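You operate a simulated robot arm through the tools that you are given. There is no shell and no other tool. Be economical: measure what you need, move in short steps, check, and stop when the job is done.

Carry out the task below with a simulated two-armed robot. There is one attempt and no reset: what you move stays moved.

TASK
Pick up the clear beaker from the green mat on the teal-backed bench with one hand, pass it to the other hand and put it on the yellow mat on the teal-backed bench. Set down upright: clear beaker.

The check looks at the end state, three seconds after you hand in, the way a careful person would. Anything else that was tipped, shoved, dropped, spilled or broken makes it a failure.

THE ROBOT
Two 7-joint arms with two-finger parallel grippers on one trunk, on a base that drives. Base frame: it is fixed to the floor where the robot stands at the start and does not move with it; the origin is under the middle of the robot, x ahead of it, y to its left, z up. Units: m, degrees, N and s.
The left shoulder is at the start at [0.05, 0.165, 1.13], the right one opposite. With the tool pointing down near the work surface each hand reaches from about 0.2 to 0.68 m from the robot's upright axis, wherever it stands, measured 20 degrees to its own side. Places, roughly: yellow mat on the teal-backed bench [0.6, -0.7, 0.8]. Payload 3.91 kg a hand.
The TCP of each hand is the grasp point between the finger pads, 0.03 m short of the fingertips. In the tool frame z runs along the fingers and y along their closing line. The gripper opens to 0.11 m. The fingers are 0.02 m wide and 0.01 m thick; the gripper's body (0.048 by 0.112 m) begins 0.055 m behind the TCP.
Orientation is that of the tool frame in the base frame, as [roll, pitch, yaw] about the fixed x, y, z axes, in that order (R = Rz(yaw) Ry(pitch) Rx(roll)). With the fingers straight down and closing along the base's y, the tool's x points along the base's -x, its y along +y and its z along -z.

THE INTERFACE
- The arms move only by the tool arm_command. It takes "left_motion", "right_motion" or both (then of equal length, played together; a hand with none holds still); each is a list of rows, each a list of 7 numbers: the shift along the tool's x, y, z in m, then the turn, a rotation vector about the tool's x, y, z in rad, then the finger opening in m, from 0 to 0.11. In form: [[x, y, z, rx, ry, rz, jaw], ...]. A call has 1 to 10 rows; each row shifts and turns the commanded pose from where the row before left it, along the tool's axes as they then stand. Each row takes 0.2 s and may step no farther than 0.05 m and 8.6 degrees from the row before; otherwise, or with a gripper value out of range, the whole call is refused. Where a pose cannot be reached the arm comes as near as it can. A force on the tool above 40 N (or 10 N above the force at the start of the call, whichever is more), or a blocked arm, ends the call early, and 0.2 s more pass. The fingers move at their own pace (about 0.045 m/s each) and stop on an object; they squeeze with about 30 N. The grip force told is the motor's: it shows also when the fingers shut on nothing. Time passes only in rows, and 0.2 s behind the last, so rows that do not move let the fingers close. It gives the time, the measured TCP pose, the force on the tool (base axes), the opening and the grip force at its end, in the units of the frame above (readings bear some noise), with the torque about the TCP (base axes, N m) and any sound that the robot's microphone picked up.
- Cameras (640 x 400 px; columns grow to the right, rows downward): "scene" is now at [0.1076, -0.0434, 1.301]; the picture's right is [-0.47, -0.88, 0.00], its down [-0.51, 0.27, -0.82] and it looks along [0.72, -0.38, -0.57] (base axes); focal length 249 px, centre (320, 200). "left" rides on the left gripper at [0.072, -0.017, -0.103] in its tool frame; the picture's right is [0.23, 0.97, 0.00], its down [-0.76, 0.18, -0.62] and it looks along [-0.61, 0.14, 0.78] (tool axes); focal length 222 px, centre (320, 200). "right" rides on the right gripper at [0.072, 0.017, -0.103] in its tool frame; the picture's right is [-0.23, 0.97, 0.00], its down [-0.76, -0.18, -0.62] and it looks along [-0.61, -0.14, 0.78] (tool axes); focal length 222 px, centre (320, 200). There is no depth. A picture from a camera that has moved, and an enlarged one, comes with that camera's place and axes in the base frame and with its lens.
- capture(camera): a new picture of that camera. No time passes.
- lift_body(by): slides the trunk up (or, below 0, down) by that many m; the arms and the scene camera ride with it, the base frame stays. It gives what a move gives, with no picture.
- drive_base(legs): drives the robot by 1 to 6 legs, each [ahead, left, turn to the left] in m, m and degrees, along the robot's own axes; the way and the turn of a leg run together, so that a leg with both is an arc; at most 1.5 m and 180 degrees a leg. The arms and the cameras ride along, it lands a little off, and it stops where it bumps. It gives what a move gives.
- pan_tilt(pan, tilt): turns the head with the scene camera to pan (to the left, within 80 degrees either way) and tilt (down, from -29 to 69), counted from straight ahead of the robot. It gives what a move gives.
- inspect(camera, box): a new picture of the part [left, top, right, bottom] of that camera's present view, enlarged. No time passes.
- sign_off(): hands the job in; it is judged then, once.

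Go step by step. Nothing tells you exact positions but the pictures and the camera data: compare them with the known pose of the tool, close in by small moves and look again before you grip or let go. The budget is 120 turns and 88 pictures, counting those below and the enlarged ones. Unless the task says otherwise, let go and move clear before handing in, and close with one line.

The tools are called after "Emit:" as name(argument=value, ...) on one line, values as JSON. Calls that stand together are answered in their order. arm_command: Moves the arms, as the interface text tells. Its arguments: {"type":"object","properties":{"left_motion":{"type":"array"},"right_motion":{"type":"array"}},"required":[]} The other tools are called the same way: lift_body (by) slides the trunk up or down; drive_base (legs) drives the base; pan_tilt (pan, tilt) turns the head that bears the scene camera; capture (camera) takes a picture; inspect (camera, box) takes an enlarged picture of a part of a camera's view; sign_off () hands the job in.

At the start:

```text
time: 0.0
left_tool_pos: [0.4784, -0.033, 1.0359]
left_ee_rot: [180.0, 0.0, -180.0]
left_contact_force: [0.3, 0.5, 0.6]
left_wrist_torque: [0.02, 0.03, 0.02]
left_width: 0.1101
left_grip_force: 0.1
right_tool_pos: [0.3609, -0.4168, 1.0216]
right_ee_rot: [179.9, 0.0, 180.0]
right_contact_force: [-0.2, 0.1, 0.2]
right_wrist_torque: [0.02, -0.02, -0.01]
right_width: 0.1099
right_grip_force: 0.0
trunk travel left (down, up): [-0.35, 0.153]
robot x, y, heading: [0.0029, 0.0006, -0.0]
head pan, tilt: [-28.0, 34.9]
```

scene: 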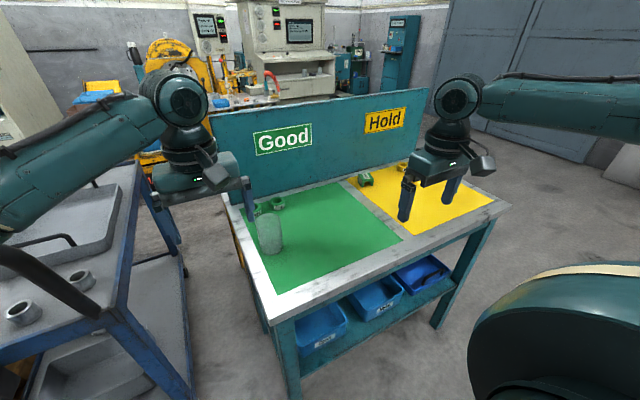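
right: 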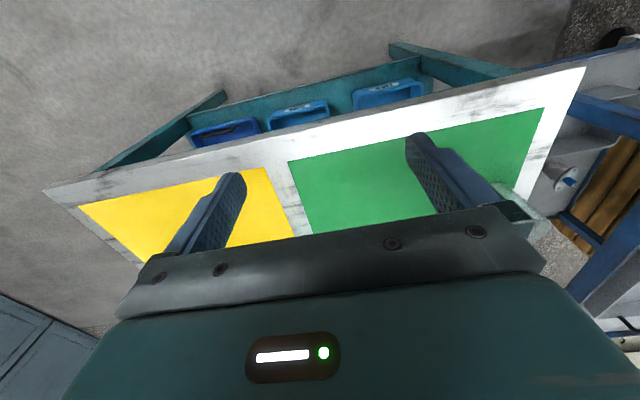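
left: 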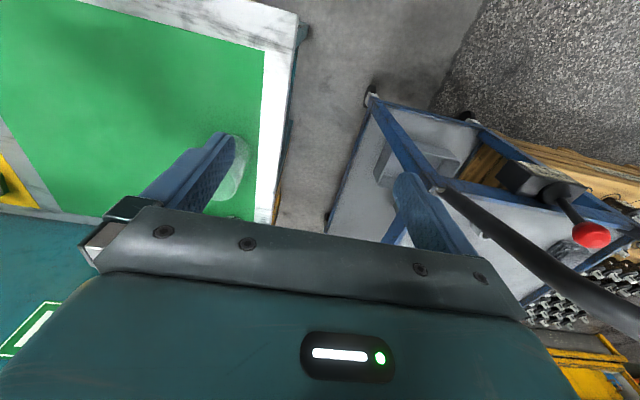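

The clear beaker stands at the near-left part of the green mat, about [0.6, -0.14, 0.8]. I'll enlarge the view to measure it and the mats.

Emit:
inspect(camera="scene", box=[220, 170, 348, 250])

Emit:
inspect(camera="scene", box=[220, 150, 500, 325])

Emit:
inspect(camera="left", box=[160, 80, 320, 240])

```text
5.00 times, centred on (284, 210) of scene
camera zoom: at [0.1076, -0.0434, 1.301], right [-0.47, -0.88, 0.0], down [-0.51, 0.27, -0.82], along [0.72, -0.38, -0.57], focal length 1244 px, centre (500, 150)
```

zoom: 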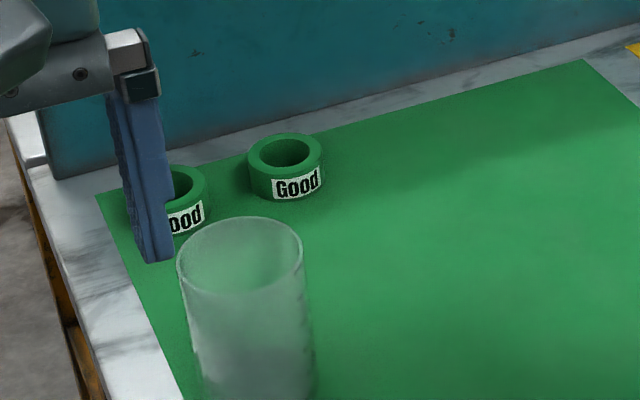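

```text
2.29 times, centred on (360, 238) of scene
camera zoom: at [0.1076, -0.0434, 1.301], right [-0.47, -0.88, 0.0], down [-0.51, 0.27, -0.82], along [0.72, -0.38, -0.57], focal length 568 px, centre (229, 114)
```

zoom: 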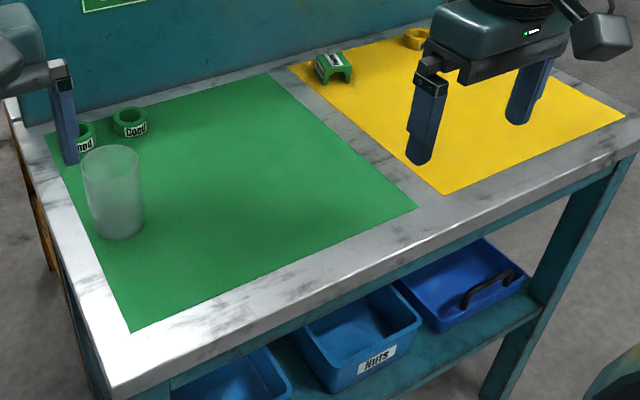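

```text
2.50 times, centred on (240, 160) of left
camera zoom: at [0.4079, -0.0512, 1.1394], right [-0.23, 0.97, 0.0], down [0.76, 0.18, 0.62], along [0.61, 0.14, -0.78], focal length 555 px, centre (520, 300)
```

zoom: 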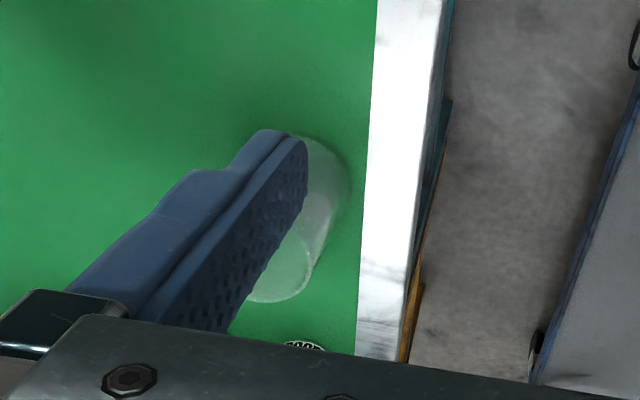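

The beaker is about 0.065 m wide and 0.094 m tall, standing near [0.60, -0.15]. That is at the left hand's limit, so I'll drive right to bring it within easy reach and look again.

Emit:
drive_base(legs=[[0, -0.25, 0]])

```text
time: 2.8
left_tool_pos: [0.4803, -0.2764, 1.0361]
left_ee_rot: [-179.9, 0.0, -179.7]
left_contact_force: [0.5, -0.1, 0.1]
left_wrist_torque: [0.01, 0.02, -0.04]
left_width: 0.1101
left_grip_force: 0.0
right_tool_pos: [0.3653, -0.6601, 1.0219]
right_ee_rot: [180.0, -0.1, -179.7]
right_contact_force: [0.0, -0.3, 0.2]
right_wrist_torque: [0.04, 0.01, 0.01]
right_width: 0.1097
right_grip_force: 0.1
trunk travel left (down, up): [-0.35, 0.153]
robot x, y, heading: [0.0048, -0.2461, 0.2]
head pan, tilt: [-28.0, 34.9]
```

The drive landed well. Now I'll shift the left hand to the beaker's y while staying short of it in x, and look with the wrist and scene cameras.

Emit:
arm_command(left_motion=[[0, 0.042, 0, 0, 0, 0, 0.11], [0, 0.042, 0, 0, 0, 0, 0.11], [0, 0.04, 0, 0, 0, 0, 0.11]])

Emit:
pan_tilt(pan=5, tilt=40)

Emit:
capture(camera="left")

Emit:
capture(camera="scene")

```text
time: 3.6
left_tool_pos: [0.4785, -0.1535, 1.0358]
left_ee_rot: [-180.0, 0.1, -179.7]
left_contact_force: [0.7, 0.1, -0.4]
left_wrist_torque: [-0.06, 0.02, 0.03]
left_width: 0.1101
left_grip_force: 0.0
right_tool_pos: [0.3652, -0.66, 1.0214]
right_ee_rot: [-180.0, 0.0, -179.8]
right_contact_force: [-0.4, 0.7, 0.1]
right_wrist_torque: [-0.02, 0.03, 0.01]
right_width: 0.1098
right_grip_force: 0.0
trunk travel left (down, up): [-0.35, 0.153]
robot x, y, heading: [-0.0018, -0.2399, 0.5]
head pan, tilt: [-28.0, 34.9]
```

```text
time: 4.5
left_tool_pos: [0.4791, -0.1536, 1.0363]
left_ee_rot: [-179.8, 0.0, -179.7]
left_contact_force: [0.1, 0.9, -0.3]
left_wrist_torque: [0.0, 0.03, -0.03]
left_width: 0.1099
left_grip_force: 0.1
right_tool_pos: [0.3643, -0.6596, 1.0217]
right_ee_rot: [-180.0, 0.0, -179.7]
right_contact_force: [0.4, 0.2, 0.0]
right_wrist_torque: [0.02, 0.01, 0.0]
right_width: 0.1102
right_grip_force: 0.1
trunk travel left (down, up): [-0.35, 0.153]
robot x, y, heading: [0.0028, -0.2459, 0.0]
head pan, tilt: [5.0, 40.0]
```

```text
81 pictures are left
camera left: at [0.4073, -0.1713, 1.1396], right [-0.23, 0.97, 0.0], down [0.76, 0.18, 0.62], along [0.61, 0.15, -0.78], focal length 222 px, centre (320, 200)
```

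left: 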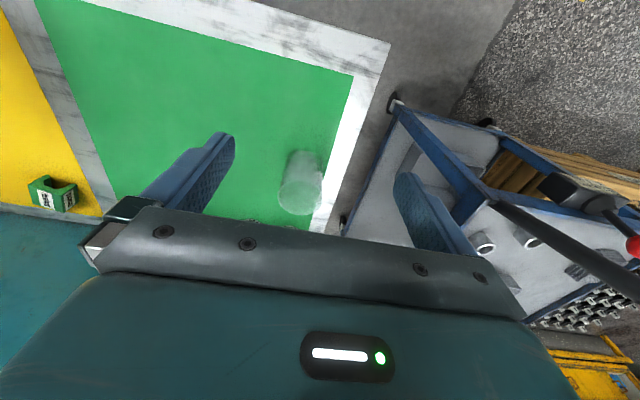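

```text
80 pictures are left
camera scene: at [0.1152, -0.2393, 1.2933], right [0.09, -1.0, 0.0], down [-0.64, -0.06, -0.77], along [0.76, 0.07, -0.64], focal length 249 px, centre (320, 200)
```

scene: 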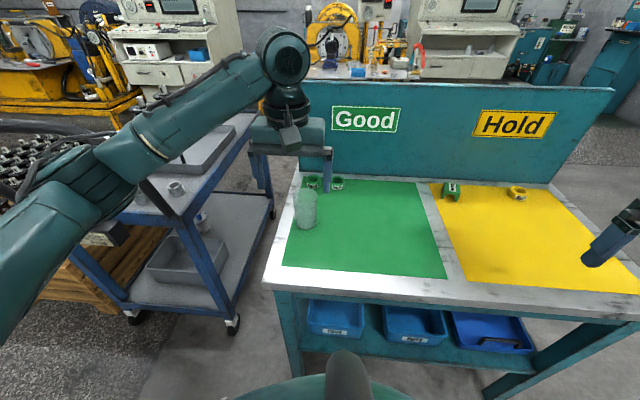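

Emit:
inspect(camera="left", box=[240, 130, 400, 230])

Emit:
inspect(camera="scene", box=[260, 160, 388, 240])

```text
4.00 times, centred on (320, 180) of left
camera zoom: at [0.4073, -0.1713, 1.1396], right [-0.23, 0.97, 0.0], down [0.76, 0.18, 0.62], along [0.61, 0.15, -0.78], focal length 888 px, centre (320, 280)
```

zoom: 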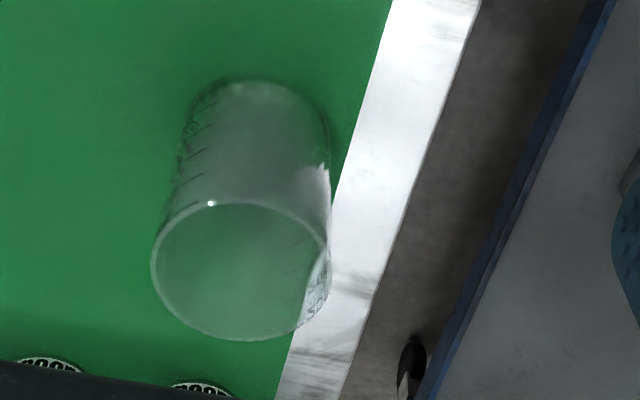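

```text
5.00 times, centred on (324, 200) of scene
camera zoom: at [0.1152, -0.2393, 1.2933], right [0.09, -1.0, 0.0], down [-0.64, -0.06, -0.77], along [0.76, 0.07, -0.64], focal length 1244 px, centre (300, 200)
```

zoom: 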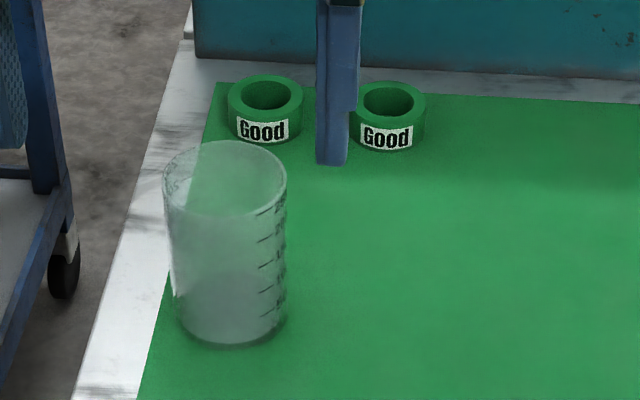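

Both views agree: the rim centre is at about [0.597, -0.155, 0.90], outer diameter about 0.062, and the mat is at z≈0.80. I'll move over it and descend partway, then check.

Emit:
arm_command(left_motion=[[-0.0395, 0, 0, 0, 0, 0, 0.11], [-0.0395, 0, 0, 0, 0, 0, 0.11], [-0.0395, -0.001, 0, 0, 0, 0, 0.11], [0, 0, 0.04, 0, 0, 0, 0.11], [0, 0, 0.04, 0, 0, 0, 0.11]])

Emit:
capture(camera="left")

Emit:
inspect(camera="scene", box=[240, 120, 400, 240])

```text
time: 5.7
left_tool_pos: [0.5991, -0.1517, 0.9528]
left_ee_rot: [180.0, 0.1, -179.7]
left_contact_force: [0.3, 0.5, -0.6]
left_wrist_torque: [0.01, -0.01, -0.01]
left_width: 0.1101
left_grip_force: 0.1
right_tool_pos: [0.3646, -0.6603, 1.0225]
right_ee_rot: [179.9, 0.1, -179.7]
right_contact_force: [-0.1, 0.0, -0.2]
right_wrist_torque: [0.02, -0.03, -0.01]
right_width: 0.1101
right_grip_force: 0.1
trunk travel left (down, up): [-0.35, 0.153]
robot x, y, heading: [0.0009, -0.2415, 0.2]
head pan, tilt: [5.0, 40.0]
```

```text
77 pictures are left
camera left: at [0.5277, -0.1686, 1.0562], right [-0.23, 0.97, 0.0], down [0.76, 0.18, 0.62], along [0.61, 0.14, -0.78], focal length 222 px, centre (320, 200)
```

left: 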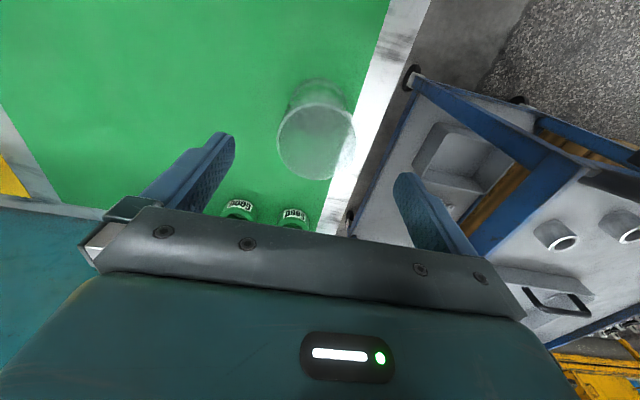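

```text
3.33 times, centred on (320, 180) of scene
camera zoom: at [0.1154, -0.2393, 1.2933], right [0.09, -1.0, 0.0], down [-0.64, -0.06, -0.77], along [0.76, 0.07, -0.64], focal length 829 px, centre (320, 267)
```

zoom: 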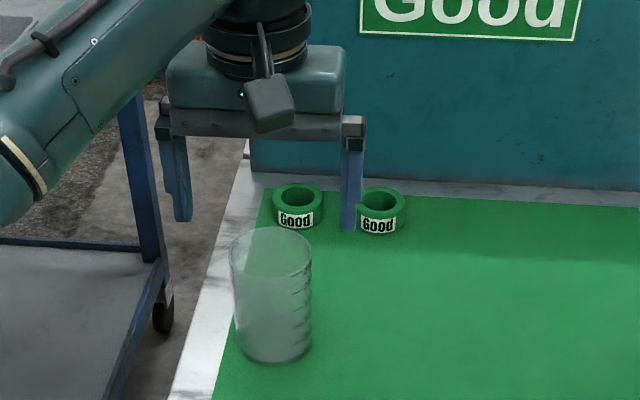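

The rim recomputes to [0.598, -0.156]. I'll shift 4 mm and descend to grip height, then look before closing.

Emit:
arm_command(left_motion=[[0.001, -0.004, 0.0, 0, 0, 0, 0.11], [0, 0, 0.03, 0, 0, 0, 0.11], [0, 0, 0.03, 0, 0, 0, 0.11], [0, 0, 0.022, 0, 0, 0, 0.11]])

Emit:
inspect(camera="left", box=[160, 60, 480, 260])

Emit:
inspect(camera="scene", box=[240, 120, 400, 240])

```text
time: 6.7
left_tool_pos: [0.5958, -0.1553, 0.8726]
left_ee_rot: [-180.0, 0.0, -179.8]
left_contact_force: [0.1, 0.6, -0.2]
left_wrist_torque: [0.02, -0.01, 0.01]
left_width: 0.11
left_grip_force: 0.0
right_tool_pos: [0.3642, -0.6588, 1.0229]
right_ee_rot: [-180.0, 0.0, -179.7]
right_contact_force: [-0.5, 0.5, -0.7]
right_wrist_torque: [0.02, -0.02, 0.01]
right_width: 0.11
right_grip_force: 0.0
trunk travel left (down, up): [-0.35, 0.153]
robot x, y, heading: [-0.0005, -0.2468, 0.3]
head pan, tilt: [5.0, 40.0]
```

```text
2.00 times, centred on (320, 160) of left
camera zoom: at [0.525, -0.1732, 0.9753], right [-0.23, 0.97, 0.0], down [0.76, 0.18, 0.62], along [0.61, 0.14, -0.78], focal length 444 px, centre (320, 280)
```

zoom: 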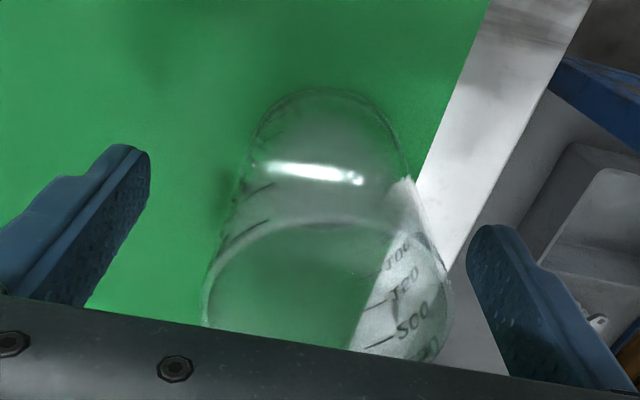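

```text
3.33 times, centred on (320, 180) of scene
camera zoom: at [0.1153, -0.2392, 1.2933], right [0.09, -1.0, 0.0], down [-0.64, -0.06, -0.77], along [0.76, 0.07, -0.64], focal length 829 px, centre (320, 267)
```

zoom: 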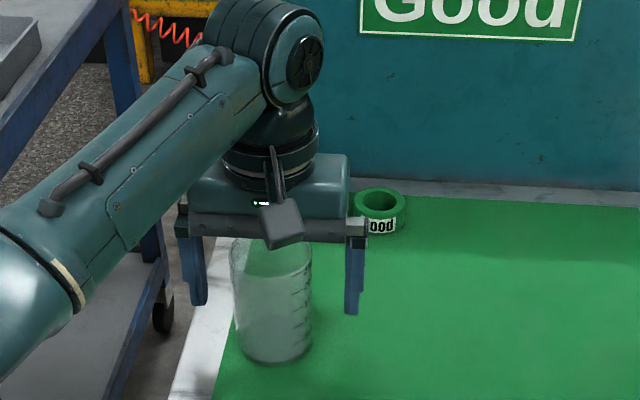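

The fingers straddle the beaker evenly. I'll close on it.

Emit:
arm_command(left_motion=[[0, 0, 0, 0, 0, 0, 0.08], [0, 0, 0, 0, 0, 0, 0.07], [0, 0, 0, 0, 0, 0, 0.06], [0, 0, 0, 0, 0, 0, 0.05], [0, 0, 0, 0, 0, 0, 0.05], [0, 0, 0, 0, 0, 0, 0.05]])

```text
time: 8.1
left_tool_pos: [0.5964, -0.1558, 0.8737]
left_ee_rot: [-180.0, -0.1, -179.7]
left_contact_force: [0.2, 0.5, 0.2]
left_wrist_torque: [-0.02, 0.01, 0.01]
left_width: 0.0618
left_grip_force: 29.6
right_tool_pos: [0.3651, -0.6588, 1.0227]
right_ee_rot: [-180.0, 0.0, -179.7]
right_contact_force: [1.1, -0.4, -0.1]
right_wrist_torque: [0.0, 0.01, 0.01]
right_width: 0.1102
right_grip_force: 0.0
trunk travel left (down, up): [-0.35, 0.153]
robot x, y, heading: [0.0007, -0.2476, 0.2]
head pan, tilt: [5.0, 40.0]
```

The grip holds at 0.0618 m with 30 N. Next I'll lift straight up.

Emit:
arm_command(left_motion=[[0, 0, -0.02, 0, 0, 0, 0.05], [0, 0, -0.03, 0, 0, 0, 0.05], [0, 0, -0.04, 0, 0, 0, 0.05], [0, 0, -0.04, 0, 0, 0, 0.05], [0, 0, -0.04, 0, 0, 0, 0.05], [0, 0, -0.03, 0, 0, 0, 0.05]])

Emit:
capture(camera="scene")

```text
time: 9.5
left_tool_pos: [0.5991, -0.1553, 1.0728]
left_ee_rot: [-180.0, 0.0, -179.7]
left_contact_force: [-0.1, -0.1, 0.0]
left_wrist_torque: [-0.05, 0.0, -0.01]
left_width: 0.0617
left_grip_force: 29.9
right_tool_pos: [0.3638, -0.6607, 1.0233]
right_ee_rot: [180.0, 0.0, -179.7]
right_contact_force: [0.5, -0.8, -0.5]
right_wrist_torque: [-0.02, 0.0, 0.0]
right_width: 0.1101
right_grip_force: 0.0
trunk travel left (down, up): [-0.35, 0.153]
robot x, y, heading: [0.0014, -0.248, 0.3]
head pan, tilt: [5.0, 40.0]
```

```text
73 pictures are left
camera scene: at [0.115, -0.2393, 1.2933], right [0.09, -1.0, 0.0], down [-0.64, -0.06, -0.77], along [0.76, 0.07, -0.64], focal length 249 px, centre (320, 200)
```

scene: 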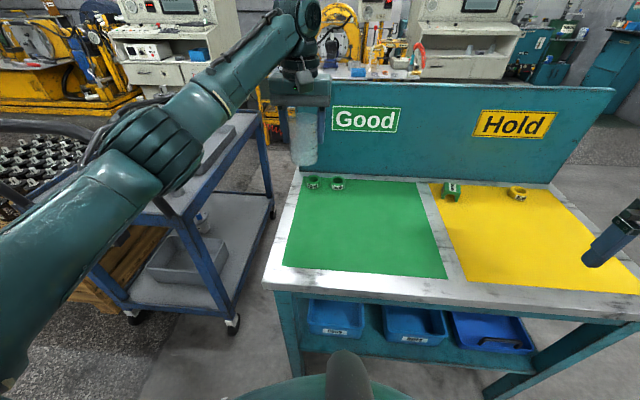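

The beaker is held cleanly upright. Now I'll turn the right hand so that its fingers point left (+y) with its wrist camera on top, so it can take the beaker from the side below the left fingers.

Emit:
arm_command(right_motion=[[0, 0, 0, 0, 0, 0.1428, 0.11], [0, 0, 0, 0, 0, 0.1428, 0.11], [0, 0, 0, 0, 0, 0.1428, 0.11], [0, 0, 0, 0, 0, 0.1428, 0.11], [0, 0, 0, 0, 0, 0.1428, 0.11], [0, 0, 0, 0, 0, 0.1428, 0.11], [0, 0, 0, 0, 0, 0.1428, 0.11], [0, 0, 0, 0, 0, 0.1428, 0.11], [0, 0, 0, 0, 0, 0.1428, 0.11], [0, 0, 0, 0, 0, 0.1428, 0.11]])

Emit:
arm_command(right_motion=[[0, 0, 0, 0, 0, 0.1428, 0.11], [0, 0, 0, 0, 0.131, 0, 0.11], [0, 0, 0, 0, 0.131, 0, 0.11], [0, 0, 0, 0, 0.131, 0, 0.11], [0, 0, 0, 0, 0.131, 0, 0.11], [0, 0, 0, 0, 0.131, 0, 0.11], [0, 0, 0, 0, 0.131, 0, 0.11], [0, 0, 0, 0, 0.131, 0, 0.11], [0, 0, 0, 0, 0.131, 0, 0.11]])

Emit:
capture(camera="right")

Emit:
pan_tilt(pan=-25, tilt=30)

Emit:
capture(camera="scene")

```text
time: 11.7
left_tool_pos: [0.5982, -0.1567, 1.0724]
left_ee_rot: [180.0, 0.0, -179.6]
left_contact_force: [-0.2, 0.2, -0.8]
left_wrist_torque: [0.02, -0.01, 0.01]
left_width: 0.0617
left_grip_force: 30.3
right_tool_pos: [0.3654, -0.659, 1.0218]
right_ee_rot: [-180.0, 0.0, 98.3]
right_contact_force: [-0.3, -0.3, 0.3]
right_wrist_torque: [-0.01, 0.0, 0.01]
right_width: 0.1099
right_grip_force: 0.0
trunk travel left (down, up): [-0.35, 0.153]
robot x, y, heading: [-0.0037, -0.2441, 0.3]
head pan, tilt: [5.0, 40.0]
```

```text
time: 13.7
left_tool_pos: [0.5992, -0.1556, 1.072]
left_ee_rot: [-179.9, 0.1, -179.8]
left_contact_force: [-0.2, -0.7, -0.1]
left_wrist_torque: [-0.01, -0.04, 0.03]
left_width: 0.0616
left_grip_force: 30.3
right_tool_pos: [0.3647, -0.6606, 1.0215]
right_ee_rot: [179.8, -60.3, 90.4]
right_contact_force: [0.4, -0.5, -0.3]
right_wrist_torque: [-0.02, 0.03, 0.0]
right_width: 0.1102
right_grip_force: 0.1
trunk travel left (down, up): [-0.35, 0.153]
robot x, y, heading: [0.0038, -0.2437, 0.4]
head pan, tilt: [5.0, 40.0]
```

```text
72 pictures are left
camera right: at [0.3822, -0.7129, 1.1358], right [0.97, -0.11, -0.2], down [-0.17, -0.92, -0.35], along [-0.14, 0.38, -0.92], focal length 222 px, centre (320, 200)
```

right: 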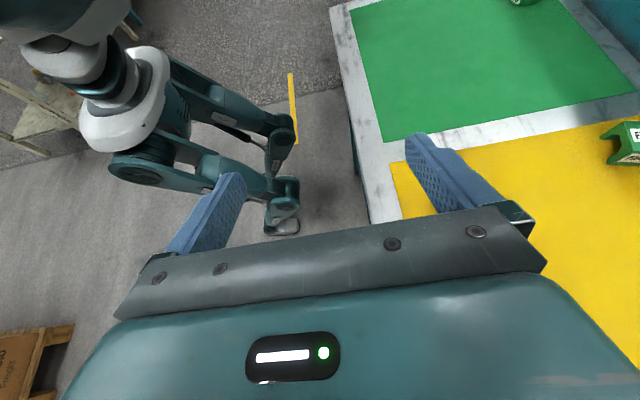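

```text
time: 14.7
left_tool_pos: [0.5978, -0.1565, 1.0723]
left_ee_rot: [180.0, 0.0, -179.7]
left_contact_force: [-0.6, 0.2, -0.1]
left_wrist_torque: [0.01, 0.0, -0.02]
left_width: 0.0618
left_grip_force: 30.2
right_tool_pos: [0.3639, -0.6604, 1.0221]
right_ee_rot: [180.0, -60.0, 90.4]
right_contact_force: [0.1, -0.6, -0.2]
right_wrist_torque: [-0.04, 0.0, -0.02]
right_width: 0.1102
right_grip_force: 0.0
trunk travel left (down, up): [-0.35, 0.153]
robot x, y, heading: [0.0007, -0.2473, 0.1]
head pan, tilt: [-25.0, 30.0]
```

```text
71 pictures are left
camera scene: at [0.1128, -0.2848, 1.3086], right [-0.42, -0.91, 0.0], down [-0.45, 0.21, -0.87], along [0.79, -0.36, -0.5], focal length 249 px, centre (320, 200)
```

scene: 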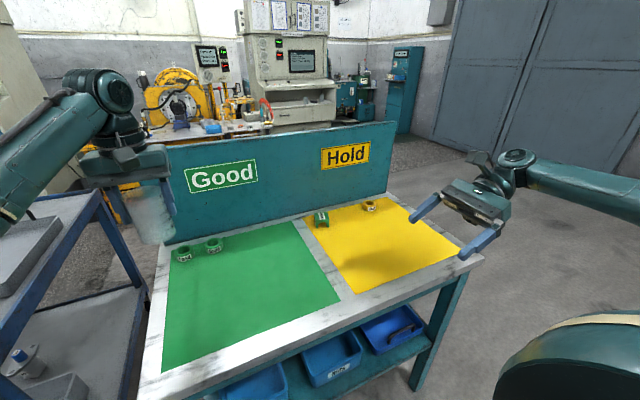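

The right hand reaches this pose. I'll bring the beaker nearer in front of the robot and move the right hand, tilted to 20° below horizontal, to about 12 cm short of it.

Emit:
arm_command(left_motion=[[0.037, -0.011, 0, 0, 0, 0, 0.05], [0.037, -0.011, 0, 0, 0, 0, 0.05], [0.037, -0.011, 0, 0, 0, 0, 0.05], [0.037, -0.011, 0, 0, 0, 0, 0.05], [0, 0, 0, 0, 0, 0, 0.05], [0, 0, 0, 0, 0, 0, 0.05], [0, 0, 0, 0, 0, 0, 0.05], [0, 0, 0, 0, 0, 0, 0.05], [0, 0, 0, 0, 0, 0, 0.05], [0, 0, 0, 0, 0, 0, 0.05]], right_motion=[[0, 0, 0, 0, 0.0872, 0, 0.11], [0, 0, 0, 0, 0.0872, 0, 0.11], [0.0154, 0.01075, 0.037, 0, 0, 0, 0.11], [0.0154, 0.01075, 0.037, 0, 0, 0, 0.11], [0.0154, 0.01075, 0.037, 0, 0, 0, 0.11], [0.0154, 0.01075, 0.037, 0, 0, 0, 0.11], [0.0154, 0.01075, 0.037, 0, 0, 0, 0.11], [0.0154, 0.01075, 0.037, 0, 0, 0, 0.11], [0.0154, 0.01075, 0.037, 0, 0, 0, 0.11], [0.0154, 0.01075, 0.037, 0, 0, 0, 0.11]])

Emit:
pan_tilt(pan=0, tilt=30)

Emit:
capture(camera="scene")

Emit:
capture(camera="right")

```text
time: 16.9
left_tool_pos: [0.4528, -0.2008, 1.0716]
left_ee_rot: [-180.0, 0.0, -179.7]
left_contact_force: [1.2, 0.7, -0.3]
left_wrist_torque: [-0.03, -0.03, 0.0]
left_width: 0.0615
left_grip_force: 30.4
right_tool_pos: [0.4471, -0.3395, 1.0368]
right_ee_rot: [179.8, -70.1, 90.6]
right_contact_force: [0.2, 0.7, -1.1]
right_wrist_torque: [0.01, -0.01, -0.01]
right_width: 0.1101
right_grip_force: 0.0
trunk travel left (down, up): [-0.35, 0.153]
robot x, y, heading: [-0.0009, -0.2443, 0.3]
head pan, tilt: [-25.0, 30.0]
```

```text
time: 17.8
left_tool_pos: [0.4524, -0.2014, 1.0722]
left_ee_rot: [-180.0, 0.0, -179.8]
left_contact_force: [0.4, -0.6, 0.0]
left_wrist_torque: [-0.01, 0.03, -0.01]
left_width: 0.0616
left_grip_force: 29.7
right_tool_pos: [0.4475, -0.3398, 1.0377]
right_ee_rot: [180.0, -70.1, 90.4]
right_contact_force: [-0.2, 0.8, 0.4]
right_wrist_torque: [-0.01, 0.01, -0.03]
right_width: 0.11
right_grip_force: 0.0
trunk travel left (down, up): [-0.35, 0.153]
robot x, y, heading: [0.0027, -0.2482, 0.1]
head pan, tilt: [0.0, 30.0]
```

```text
70 pictures are left
camera scene: at [0.121, -0.2467, 1.3086], right [0.01, -1.0, 0.0], down [-0.5, 0.0, -0.87], along [0.87, 0.0, -0.5], focal length 249 px, centre (320, 200)
```

scene: 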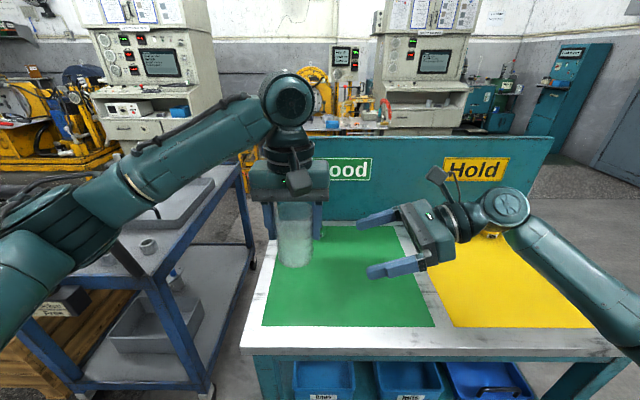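

```text
69 pictures are left
camera right: at [0.465, -0.4114, 1.1398], right [0.97, -0.07, -0.21], down [-0.17, -0.85, -0.5], along [-0.14, 0.53, -0.84], focal length 222 px, centre (320, 200)
```

right: 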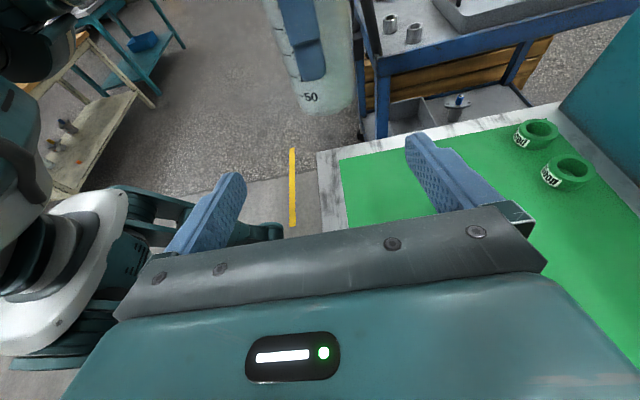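

Alignment looks right. I'll advance the right hand partway and check.

Emit:
arm_command(right_motion=[[0.0081, 0.0017, 0.0222, 0, 0, 0, 0.11], [0.0081, 0.0017, 0.0222, 0, 0, 0, 0.11], [0.0081, 0.0017, 0.0222, 0, 0, 0, 0.11]])

Emit:
inspect(camera="scene", box=[220, 140, 460, 290])

Emit:
capture(camera="right")

```text
time: 18.6
left_tool_pos: [0.4522, -0.2002, 1.071]
left_ee_rot: [-179.9, 0.0, -179.6]
left_contact_force: [0.3, -0.3, -1.3]
left_wrist_torque: [0.02, 0.01, -0.04]
left_width: 0.0619
left_grip_force: 29.9
right_tool_pos: [0.4534, -0.2703, 1.0359]
right_ee_rot: [179.9, -70.1, 90.3]
right_contact_force: [0.5, 0.4, 0.0]
right_wrist_torque: [0.0, -0.02, 0.01]
right_width: 0.11
right_grip_force: 0.1
trunk travel left (down, up): [-0.35, 0.153]
robot x, y, heading: [-0.0013, -0.247, 0.2]
head pan, tilt: [0.0, 30.0]
```

```text
2.67 times, centred on (340, 215) of scene
camera zoom: at [0.1211, -0.2463, 1.3086], right [0.01, -1.0, 0.0], down [-0.5, 0.0, -0.87], along [0.87, 0.01, -0.5], focal length 663 px, centre (267, 160)
```

zoom: 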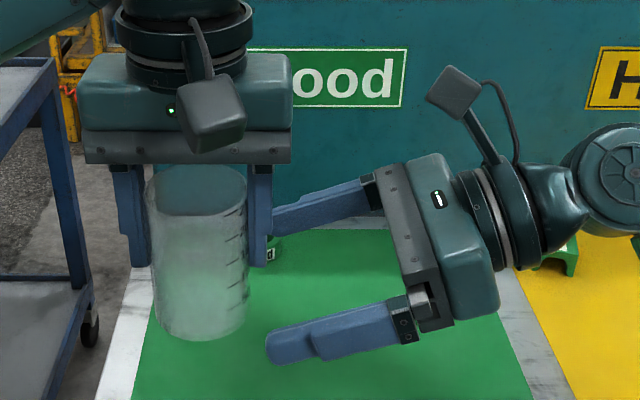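

```text
67 pictures are left
camera right: at [0.4709, -0.3417, 1.1391], right [0.97, -0.07, -0.21], down [-0.17, -0.85, -0.5], along [-0.14, 0.53, -0.84], focal length 222 px, centre (320, 200)
```

right: 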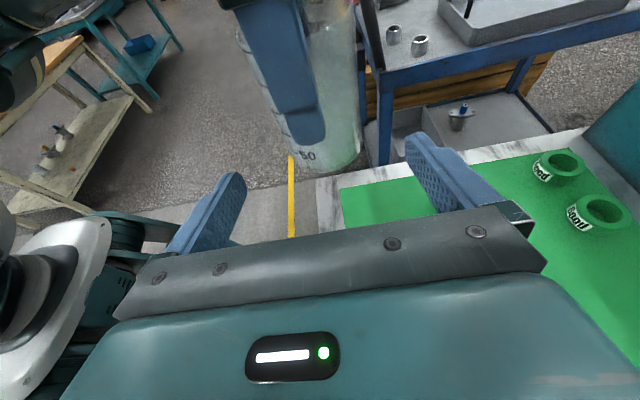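

Clearances look good: the camera box will stay about 4 cm from the left gripper. I'll make the final advance.

Emit:
arm_command(right_motion=[[0.0083, -0.0005, 0.0228, 0, 0, 0, 0.11], [0.0083, -0.0005, 0.0228, 0, 0, 0, 0.11]])

Emit:
inspect(camera="scene", box=[220, 140, 460, 290])

Emit:
capture(camera="right")

Emit:
capture(camera="left")

```text
time: 19.2
left_tool_pos: [0.4513, -0.2001, 1.0709]
left_ee_rot: [-180.0, 0.1, -179.6]
left_contact_force: [0.1, 0.9, -0.6]
left_wrist_torque: [-0.01, 0.04, 0.0]
left_width: 0.0615
left_grip_force: 29.6
right_tool_pos: [0.4506, -0.2206, 1.038]
right_ee_rot: [-180.0, -70.2, 90.5]
right_contact_force: [-0.2, 0.1, -0.2]
right_wrist_torque: [0.01, 0.0, -0.01]
right_width: 0.1099
right_grip_force: 0.1
trunk travel left (down, up): [-0.35, 0.153]
robot x, y, heading: [0.0022, -0.2426, 0.3]
head pan, tilt: [0.0, 30.0]
```

```text
2.67 times, centred on (340, 215) of scene
camera zoom: at [0.121, -0.2464, 1.3086], right [0.01, -1.0, 0.0], down [-0.5, 0.0, -0.87], along [0.87, 0.01, -0.5], focal length 663 px, centre (267, 160)
```

zoom: 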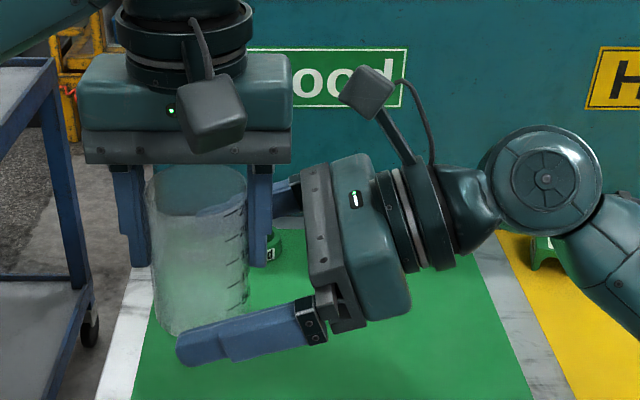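

```text
65 pictures are left
camera right: at [0.4686, -0.2915, 1.1402], right [0.97, -0.07, -0.21], down [-0.17, -0.85, -0.5], along [-0.14, 0.53, -0.84], focal length 222 px, centre (320, 200)
```

right: 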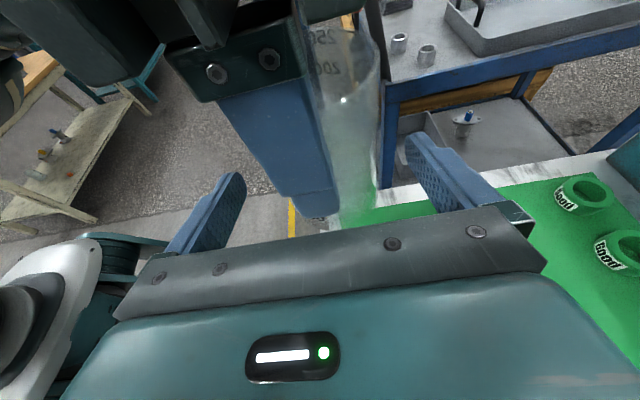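

```text
64 pictures are left
camera left: at [0.3803, -0.2169, 1.1744], right [-0.23, 0.97, 0.0], down [0.76, 0.18, 0.62], along [0.61, 0.15, -0.78], focal length 222 px, centre (320, 200)
```

left: 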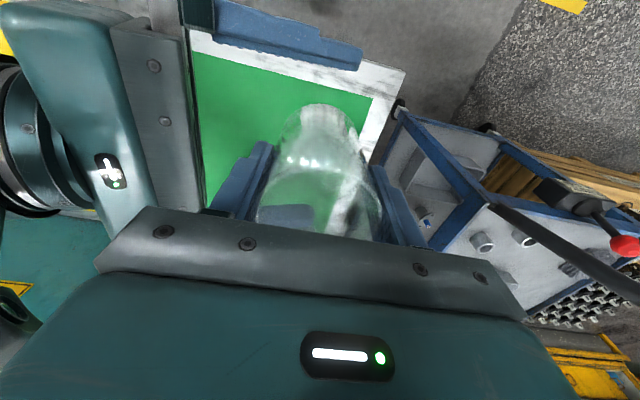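

The right fingers straddle the lower beaker and the left fingers are clear. I'll close the right hand.

Emit:
arm_command(right_motion=[[0, 0, 0, 0, 0, 0, 0.08], [0, 0, 0, 0, 0, 0, 0.07], [0, 0, 0, 0, 0, 0, 0.06], [0, 0, 0, 0, 0, 0, 0.05], [0, 0, 0, 0, 0, 0, 0.05], [0, 0, 0, 0, 0, 0, 0.05], [0, 0, 0, 0, 0, 0, 0.05]])

Emit:
inspect(camera="scene", box=[220, 140, 460, 290])

```text
time: 20.8
left_tool_pos: [0.4504, -0.2009, 1.0731]
left_ee_rot: [179.9, -0.2, -179.8]
left_contact_force: [-25.9, -2.3, 0.4]
left_wrist_torque: [-0.1, 0.24, 0.46]
left_width: 0.0612
left_grip_force: 30.0
right_tool_pos: [0.4529, -0.2218, 1.0357]
right_ee_rot: [179.9, -70.1, 90.0]
right_contact_force: [26.1, 2.3, -0.2]
right_wrist_torque: [0.03, 0.65, -1.03]
right_width: 0.0626
right_grip_force: 29.8
trunk travel left (down, up): [-0.35, 0.153]
robot x, y, heading: [-0.0017, -0.2489, 0.3]
head pan, tilt: [0.0, 30.0]
```

```text
2.67 times, centred on (340, 215) of scene
camera zoom: at [0.121, -0.2466, 1.3086], right [0.01, -1.0, 0.0], down [-0.5, 0.0, -0.87], along [0.87, 0.01, -0.5], focal length 663 px, centre (267, 160)
```

zoom: 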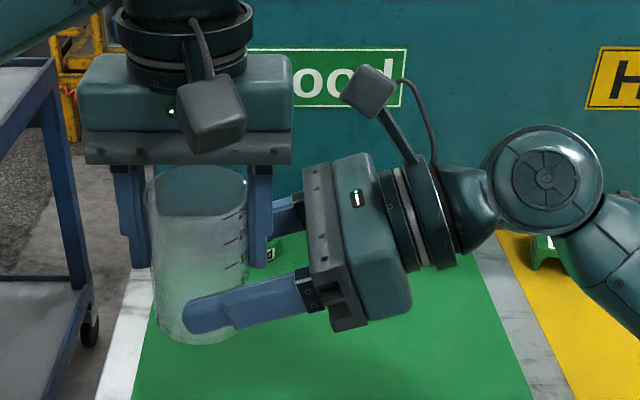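

Both hands hold it, but they are loading each other by 26 N in x. I'll relax that with small right-hand shifts before releasing.

Emit:
arm_command(right_motion=[[0, 0.0015, 0, 0, 0, 0, 0.05], [0, 0, 0, 0, 0, 0, 0.05]])

```text
time: 21.4
left_tool_pos: [0.4515, -0.2008, 1.0707]
left_ee_rot: [179.9, 0.0, -179.6]
left_contact_force: [-20.1, 2.9, -0.3]
left_wrist_torque: [-0.27, 0.48, 0.48]
left_width: 0.0608
left_grip_force: 30.1
right_tool_pos: [0.454, -0.2216, 1.0365]
right_ee_rot: [179.9, -70.1, 90.2]
right_contact_force: [20.1, -2.7, -0.6]
right_wrist_torque: [0.33, 0.24, -0.85]
right_width: 0.0628
right_grip_force: 30.1
trunk travel left (down, up): [-0.35, 0.153]
robot x, y, heading: [0.0033, -0.2429, 0.2]
head pan, tilt: [0.0, 30.0]
```

Emit:
arm_command(right_motion=[[0, 0.002, 0, 0, 0, 0, 0.05], [0, 0.002, 0, 0, 0, 0, 0.05], [0, 0, 0, 0, 0, 0, 0.05]])

```text
time: 22.2
left_tool_pos: [0.4525, -0.1995, 1.0713]
left_ee_rot: [180.0, 0.0, -179.4]
left_contact_force: [0.0, 12.9, 0.4]
left_wrist_torque: [0.33, -0.06, 0.44]
left_width: 0.0612
left_grip_force: 29.9
right_tool_pos: [0.4552, -0.2202, 1.0373]
right_ee_rot: [-179.8, -70.0, 90.4]
right_contact_force: [-0.7, -12.7, 0.4]
right_wrist_torque: [0.1, 0.04, -0.38]
right_width: 0.0628
right_grip_force: 29.9
trunk travel left (down, up): [-0.35, 0.153]
robot x, y, heading: [0.0019, -0.2464, 0.3]
head pan, tilt: [0.0, 30.0]
```

The x load is gone, leaving about 13 N in y. One more small relax, then I'll release the left hand.

Emit:
arm_command(right_motion=[[-0.0007, 0, -0.0019, 0, 0, 0, 0.05], [0, 0, 0, 0, 0, 0, 0.05]])

```text
time: 22.8
left_tool_pos: [0.4528, -0.2009, 1.0721]
left_ee_rot: [-179.9, 0.3, -179.7]
left_contact_force: [10.6, 5.0, 1.5]
left_wrist_torque: [0.62, -0.58, 0.27]
left_width: 0.0609
left_grip_force: 29.7
right_tool_pos: [0.454, -0.2209, 1.0358]
right_ee_rot: [-179.8, -70.1, 90.5]
right_contact_force: [-10.9, -5.1, -0.7]
right_wrist_torque: [-0.46, 0.16, 0.01]
right_width: 0.0628
right_grip_force: 30.1
trunk travel left (down, up): [-0.35, 0.153]
robot x, y, heading: [0.004, -0.2491, 0.3]
head pan, tilt: [0.0, 30.0]
```

Loads are small. I'll open the left hand only to 0.078, because the right palm is close, and then raise it straight up.

Emit:
arm_command(left_motion=[[0, 0, 0, 0, 0, 0, 0.068], [0, 0, 0, 0, 0, 0, 0.078], [0, 0, 0, 0, 0, 0, 0.078]])

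Emit:
inspect(camera="scene", box=[220, 140, 460, 290])

Emit:
inspect(camera="left", box=[160, 60, 480, 260])

```text
time: 23.6
left_tool_pos: [0.4522, -0.1999, 1.0713]
left_ee_rot: [-179.9, -0.1, -179.8]
left_contact_force: [0.3, 0.2, -0.3]
left_wrist_torque: [0.01, -0.02, 0.0]
left_width: 0.078
left_grip_force: 0.0
right_tool_pos: [0.4572, -0.2222, 1.0372]
right_ee_rot: [-179.9, -70.1, 90.4]
right_contact_force: [-0.4, 0.3, -0.4]
right_wrist_torque: [0.03, -0.01, 0.02]
right_width: 0.0626
right_grip_force: 30.0
trunk travel left (down, up): [-0.35, 0.153]
robot x, y, heading: [0.0008, -0.2464, 0.2]
head pan, tilt: [0.0, 30.0]
```

```text
2.67 times, centred on (340, 215) of scene
camera zoom: at [0.121, -0.2466, 1.3086], right [0.01, -1.0, 0.0], down [-0.5, 0.0, -0.87], along [0.87, 0.01, -0.5], focal length 663 px, centre (267, 160)
```

zoom: 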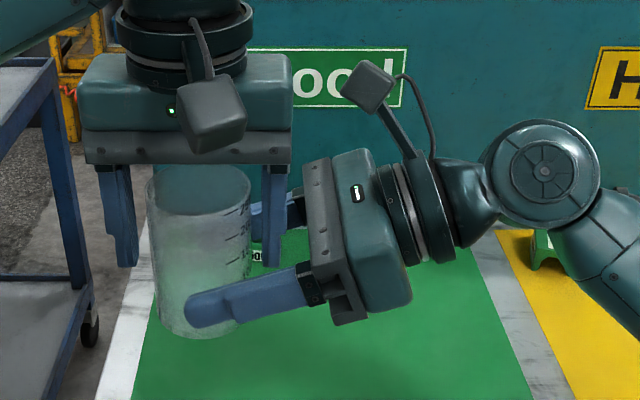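

```text
2.00 times, centred on (320, 160) of left
camera zoom: at [0.3802, -0.2172, 1.1744], right [-0.23, 0.97, 0.0], down [0.76, 0.18, 0.62], along [0.61, 0.14, -0.78], focal length 444 px, centre (320, 280)
```

zoom: 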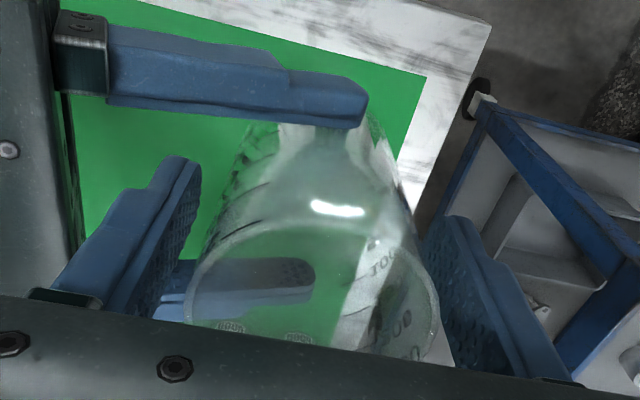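

The beaker is in the right hand alone. I'll raise the left hand straight up and then away to the left.

Emit:
arm_command(left_motion=[[0, 0, -0.02, 0, 0, 0, 0.078], [0, 0, -0.03, 0, 0, 0, 0.078], [0, 0, -0.03, 0, 0, 0, 0.078], [0, 0, -0.03, 0, 0, 0, 0.078], [0, 0.04, -0.01, 0, 0, 0, 0.078], [0, 0.04, 0, 0, 0, 0, 0.078], [0, 0.04, 0, 0, 0, 0, 0.078], [0, 0.04, 0, 0, 0, 0, 0.078]])

Emit:
capture(camera="scene")

Emit:
inspect(camera="scene", box=[220, 160, 460, 310])

Emit:
capture(camera="right")

```text
time: 25.4
left_tool_pos: [0.4486, -0.0409, 1.1963]
left_ee_rot: [180.0, 0.0, -179.7]
left_contact_force: [0.6, 1.0, 0.5]
left_wrist_torque: [-0.03, 0.03, 0.0]
left_width: 0.0779
left_grip_force: 0.0
right_tool_pos: [0.4571, -0.2222, 1.0376]
right_ee_rot: [179.9, -70.1, 90.4]
right_contact_force: [0.0, 0.4, -0.5]
right_wrist_torque: [-0.02, 0.03, 0.02]
right_width: 0.0626
right_grip_force: 29.8
trunk travel left (down, up): [-0.35, 0.153]
robot x, y, heading: [0.0, -0.2437, 0.2]
head pan, tilt: [0.0, 30.0]
```

```text
60 pictures are left
camera scene: at [0.1208, -0.246, 1.3087], right [0.01, -1.0, 0.0], down [-0.5, 0.0, -0.87], along [0.87, 0.0, -0.5], focal length 249 px, centre (320, 200)
```

scene: 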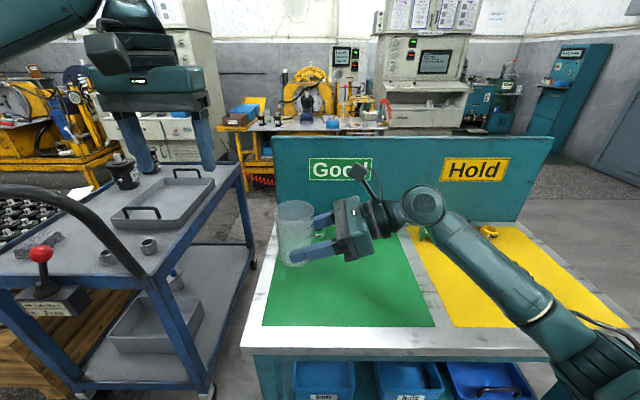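

```text
2.67 times, centred on (340, 235) of scene
camera zoom: at [0.1208, -0.246, 1.3087], right [0.01, -1.0, 0.0], down [-0.5, 0.0, -0.87], along [0.87, 0.0, -0.5], focal length 663 px, centre (267, 107)
```

zoom: 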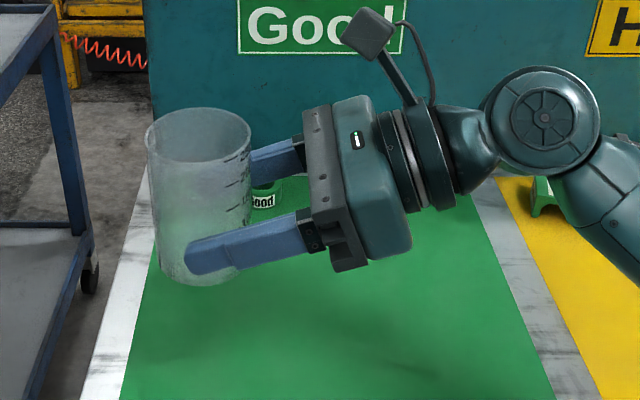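

```text
58 pictures are left
camera right: at [0.4744, -0.2927, 1.1409], right [0.97, -0.07, -0.21], down [-0.17, -0.85, -0.5], along [-0.14, 0.53, -0.84], focal length 222 px, centre (320, 200)
```

right: 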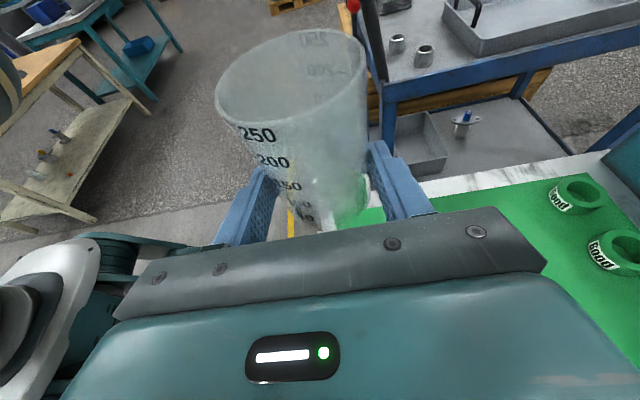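

The right hand holds the beaker upright. Before driving I'll check the right elbow's height, since it has to clear the bench when I lower.

Emit:
pan_tilt(pan=-45, tilt=40)

Emit:
capture(camera="scene")

```text
time: 26.5
left_tool_pos: [0.4476, -0.0417, 1.1954]
left_ee_rot: [180.0, 0.1, -179.7]
left_contact_force: [-0.2, -0.3, 0.5]
left_wrist_torque: [-0.01, 0.0, 0.0]
left_width: 0.078
left_grip_force: 0.1
right_tool_pos: [0.4558, -0.2223, 1.0374]
right_ee_rot: [180.0, -70.1, 90.4]
right_contact_force: [0.4, 1.2, 0.2]
right_wrist_torque: [-0.04, 0.0, -0.02]
right_width: 0.0626
right_grip_force: 29.7
trunk travel left (down, up): [-0.35, 0.153]
robot x, y, heading: [0.0011, -0.2456, 0.2]
head pan, tilt: [-45.0, 40.0]
```

```text
57 pictures are left
camera scene: at [0.0911, -0.3068, 1.2933], right [-0.7, -0.71, 0.0], down [-0.46, 0.45, -0.77], along [0.55, -0.54, -0.64], focal length 249 px, centre (320, 200)
```

scene: 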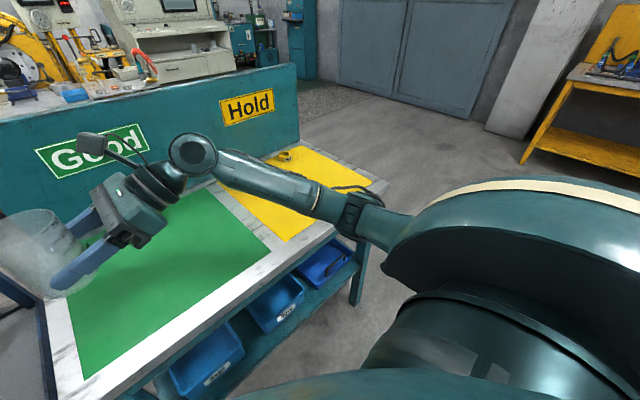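

The elbow hangs at about z≈0.96 and the forearm could touch the bench edge if I lowered with the trunk. I'll raise the trunk instead and reach down with the arm, after driving right to the yellow mat.

Emit:
lift_body(by=0.15)

Emit:
drive_base(legs=[[0, -0.5, 0]])

Emit:
pan_tilt(pan=-20, tilt=45)

Emit:
capture(camera="scene")

```text
time: 28.2
left_tool_pos: [0.4484, -0.0412, 1.3454]
left_ee_rot: [-180.0, 0.0, -179.6]
left_contact_force: [-0.7, -0.2, -0.1]
left_wrist_torque: [-0.02, -0.02, 0.02]
left_width: 0.078
left_grip_force: 0.1
right_tool_pos: [0.4567, -0.223, 1.1866]
right_ee_rot: [180.0, -70.1, 90.4]
right_contact_force: [0.9, 0.5, -0.3]
right_wrist_torque: [0.0, 0.0, -0.01]
right_width: 0.0627
right_grip_force: 29.9
trunk travel left (down, up): [-0.5, 0.003]
robot x, y, heading: [0.0012, -0.2433, 0.2]
head pan, tilt: [-45.0, 40.0]
```

```text
time: 33.2
left_tool_pos: [0.4519, -0.5605, 1.3459]
left_ee_rot: [180.0, 0.0, 179.3]
left_contact_force: [0.1, -0.1, -0.1]
left_wrist_torque: [0.02, 0.03, -0.05]
left_width: 0.0779
left_grip_force: 0.0
right_tool_pos: [0.4561, -0.7399, 1.187]
right_ee_rot: [180.0, -70.1, 89.4]
right_contact_force: [-0.3, 0.6, -0.9]
right_wrist_torque: [-0.02, 0.03, 0.01]
right_width: 0.0629
right_grip_force: 29.9
trunk travel left (down, up): [-0.5, 0.003]
robot x, y, heading: [0.0002, -0.7583, -0.5]
head pan, tilt: [-45.0, 40.0]
```

```text
time: 34.1
left_tool_pos: [0.4518, -0.5594, 1.3456]
left_ee_rot: [179.9, -0.1, 179.3]
left_contact_force: [-0.3, 0.2, 0.6]
left_wrist_torque: [0.01, 0.01, 0.01]
left_width: 0.0779
left_grip_force: 0.1
right_tool_pos: [0.4555, -0.7414, 1.1863]
right_ee_rot: [-180.0, -70.1, 89.4]
right_contact_force: [-0.7, 0.4, -0.2]
right_wrist_torque: [-0.03, -0.03, -0.01]
right_width: 0.0628
right_grip_force: 29.4
trunk travel left (down, up): [-0.5, 0.003]
robot x, y, heading: [-0.0003, -0.7547, -0.7]
head pan, tilt: [-20.0, 45.0]
```

```text
56 pictures are left
camera scene: at [0.1053, -0.7868, 1.436], right [-0.35, -0.94, 0.0], down [-0.66, 0.25, -0.71], along [0.66, -0.25, -0.71], focal length 249 px, centre (320, 200)
```

scene: 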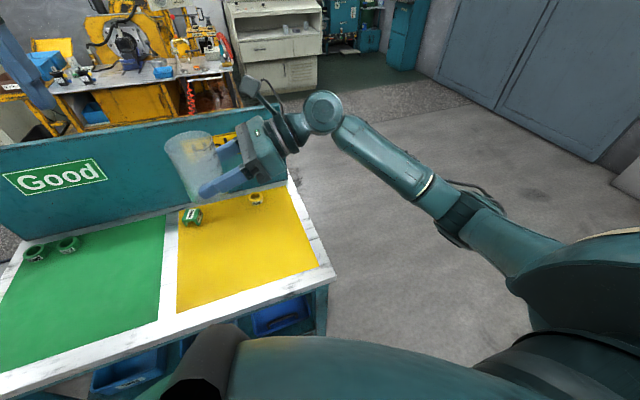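

The yellow mat spans x 0.45–0.82, y −0.54…−0.92, with a bracket and a ring only along its back. I'll aim the beaker for about [0.55, −0.72] and make the first part of the descent.

Emit:
arm_command(right_motion=[[-0.0, 0.03, 0.0, 0, 0, 0, 0.05], [-0.0, 0.03, 0.0, 0, 0, 0, 0.05], [0, 0.03, 0, 0, 0, 0, 0.05], [-0.0313, 0, 0.0113, 0, 0, 0, 0.05], [-0.0313, 0, 0.0113, 0, 0, 0, 0.05], [-0.0313, 0, 0.0113, 0, 0, 0, 0.05], [-0.0313, 0, 0.0113, 0, 0, 0, 0.05], [-0.0313, 0, 0.0113, 0, 0, 0, 0.05], [-0.0313, 0, 0.0113, 0, 0, 0, 0.05]])

Emit:
capture(camera="scene")

```text
time: 36.1
left_tool_pos: [0.4512, -0.5597, 1.3446]
left_ee_rot: [180.0, 0.1, 179.3]
left_contact_force: [0.5, 0.3, 0.6]
left_wrist_torque: [-0.01, 0.0, 0.02]
left_width: 0.078
left_grip_force: 0.0
right_tool_pos: [0.5454, -0.7451, 0.9885]
right_ee_rot: [180.0, -70.1, 89.5]
right_contact_force: [0.0, 0.1, -0.5]
right_wrist_torque: [-0.01, 0.01, 0.01]
right_width: 0.0628
right_grip_force: 30.6
trunk travel left (down, up): [-0.5, 0.003]
robot x, y, heading: [-0.004, -0.7582, -1.0]
head pan, tilt: [-20.0, 45.0]
```

```text
55 pictures are left
camera scene: at [0.1055, -0.7867, 1.436], right [-0.35, -0.94, 0.0], down [-0.66, 0.25, -0.71], along [0.66, -0.25, -0.71], focal length 249 px, centre (320, 200)
```

scene: 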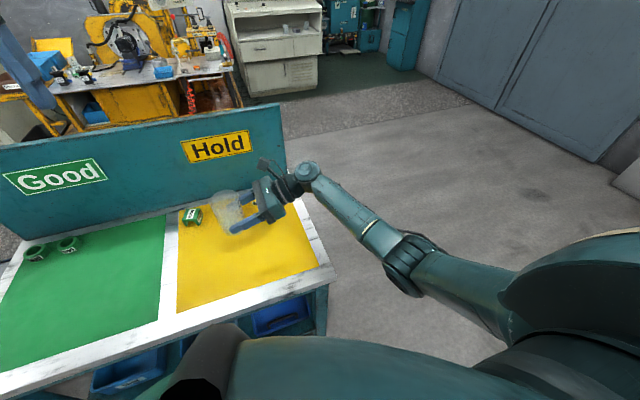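

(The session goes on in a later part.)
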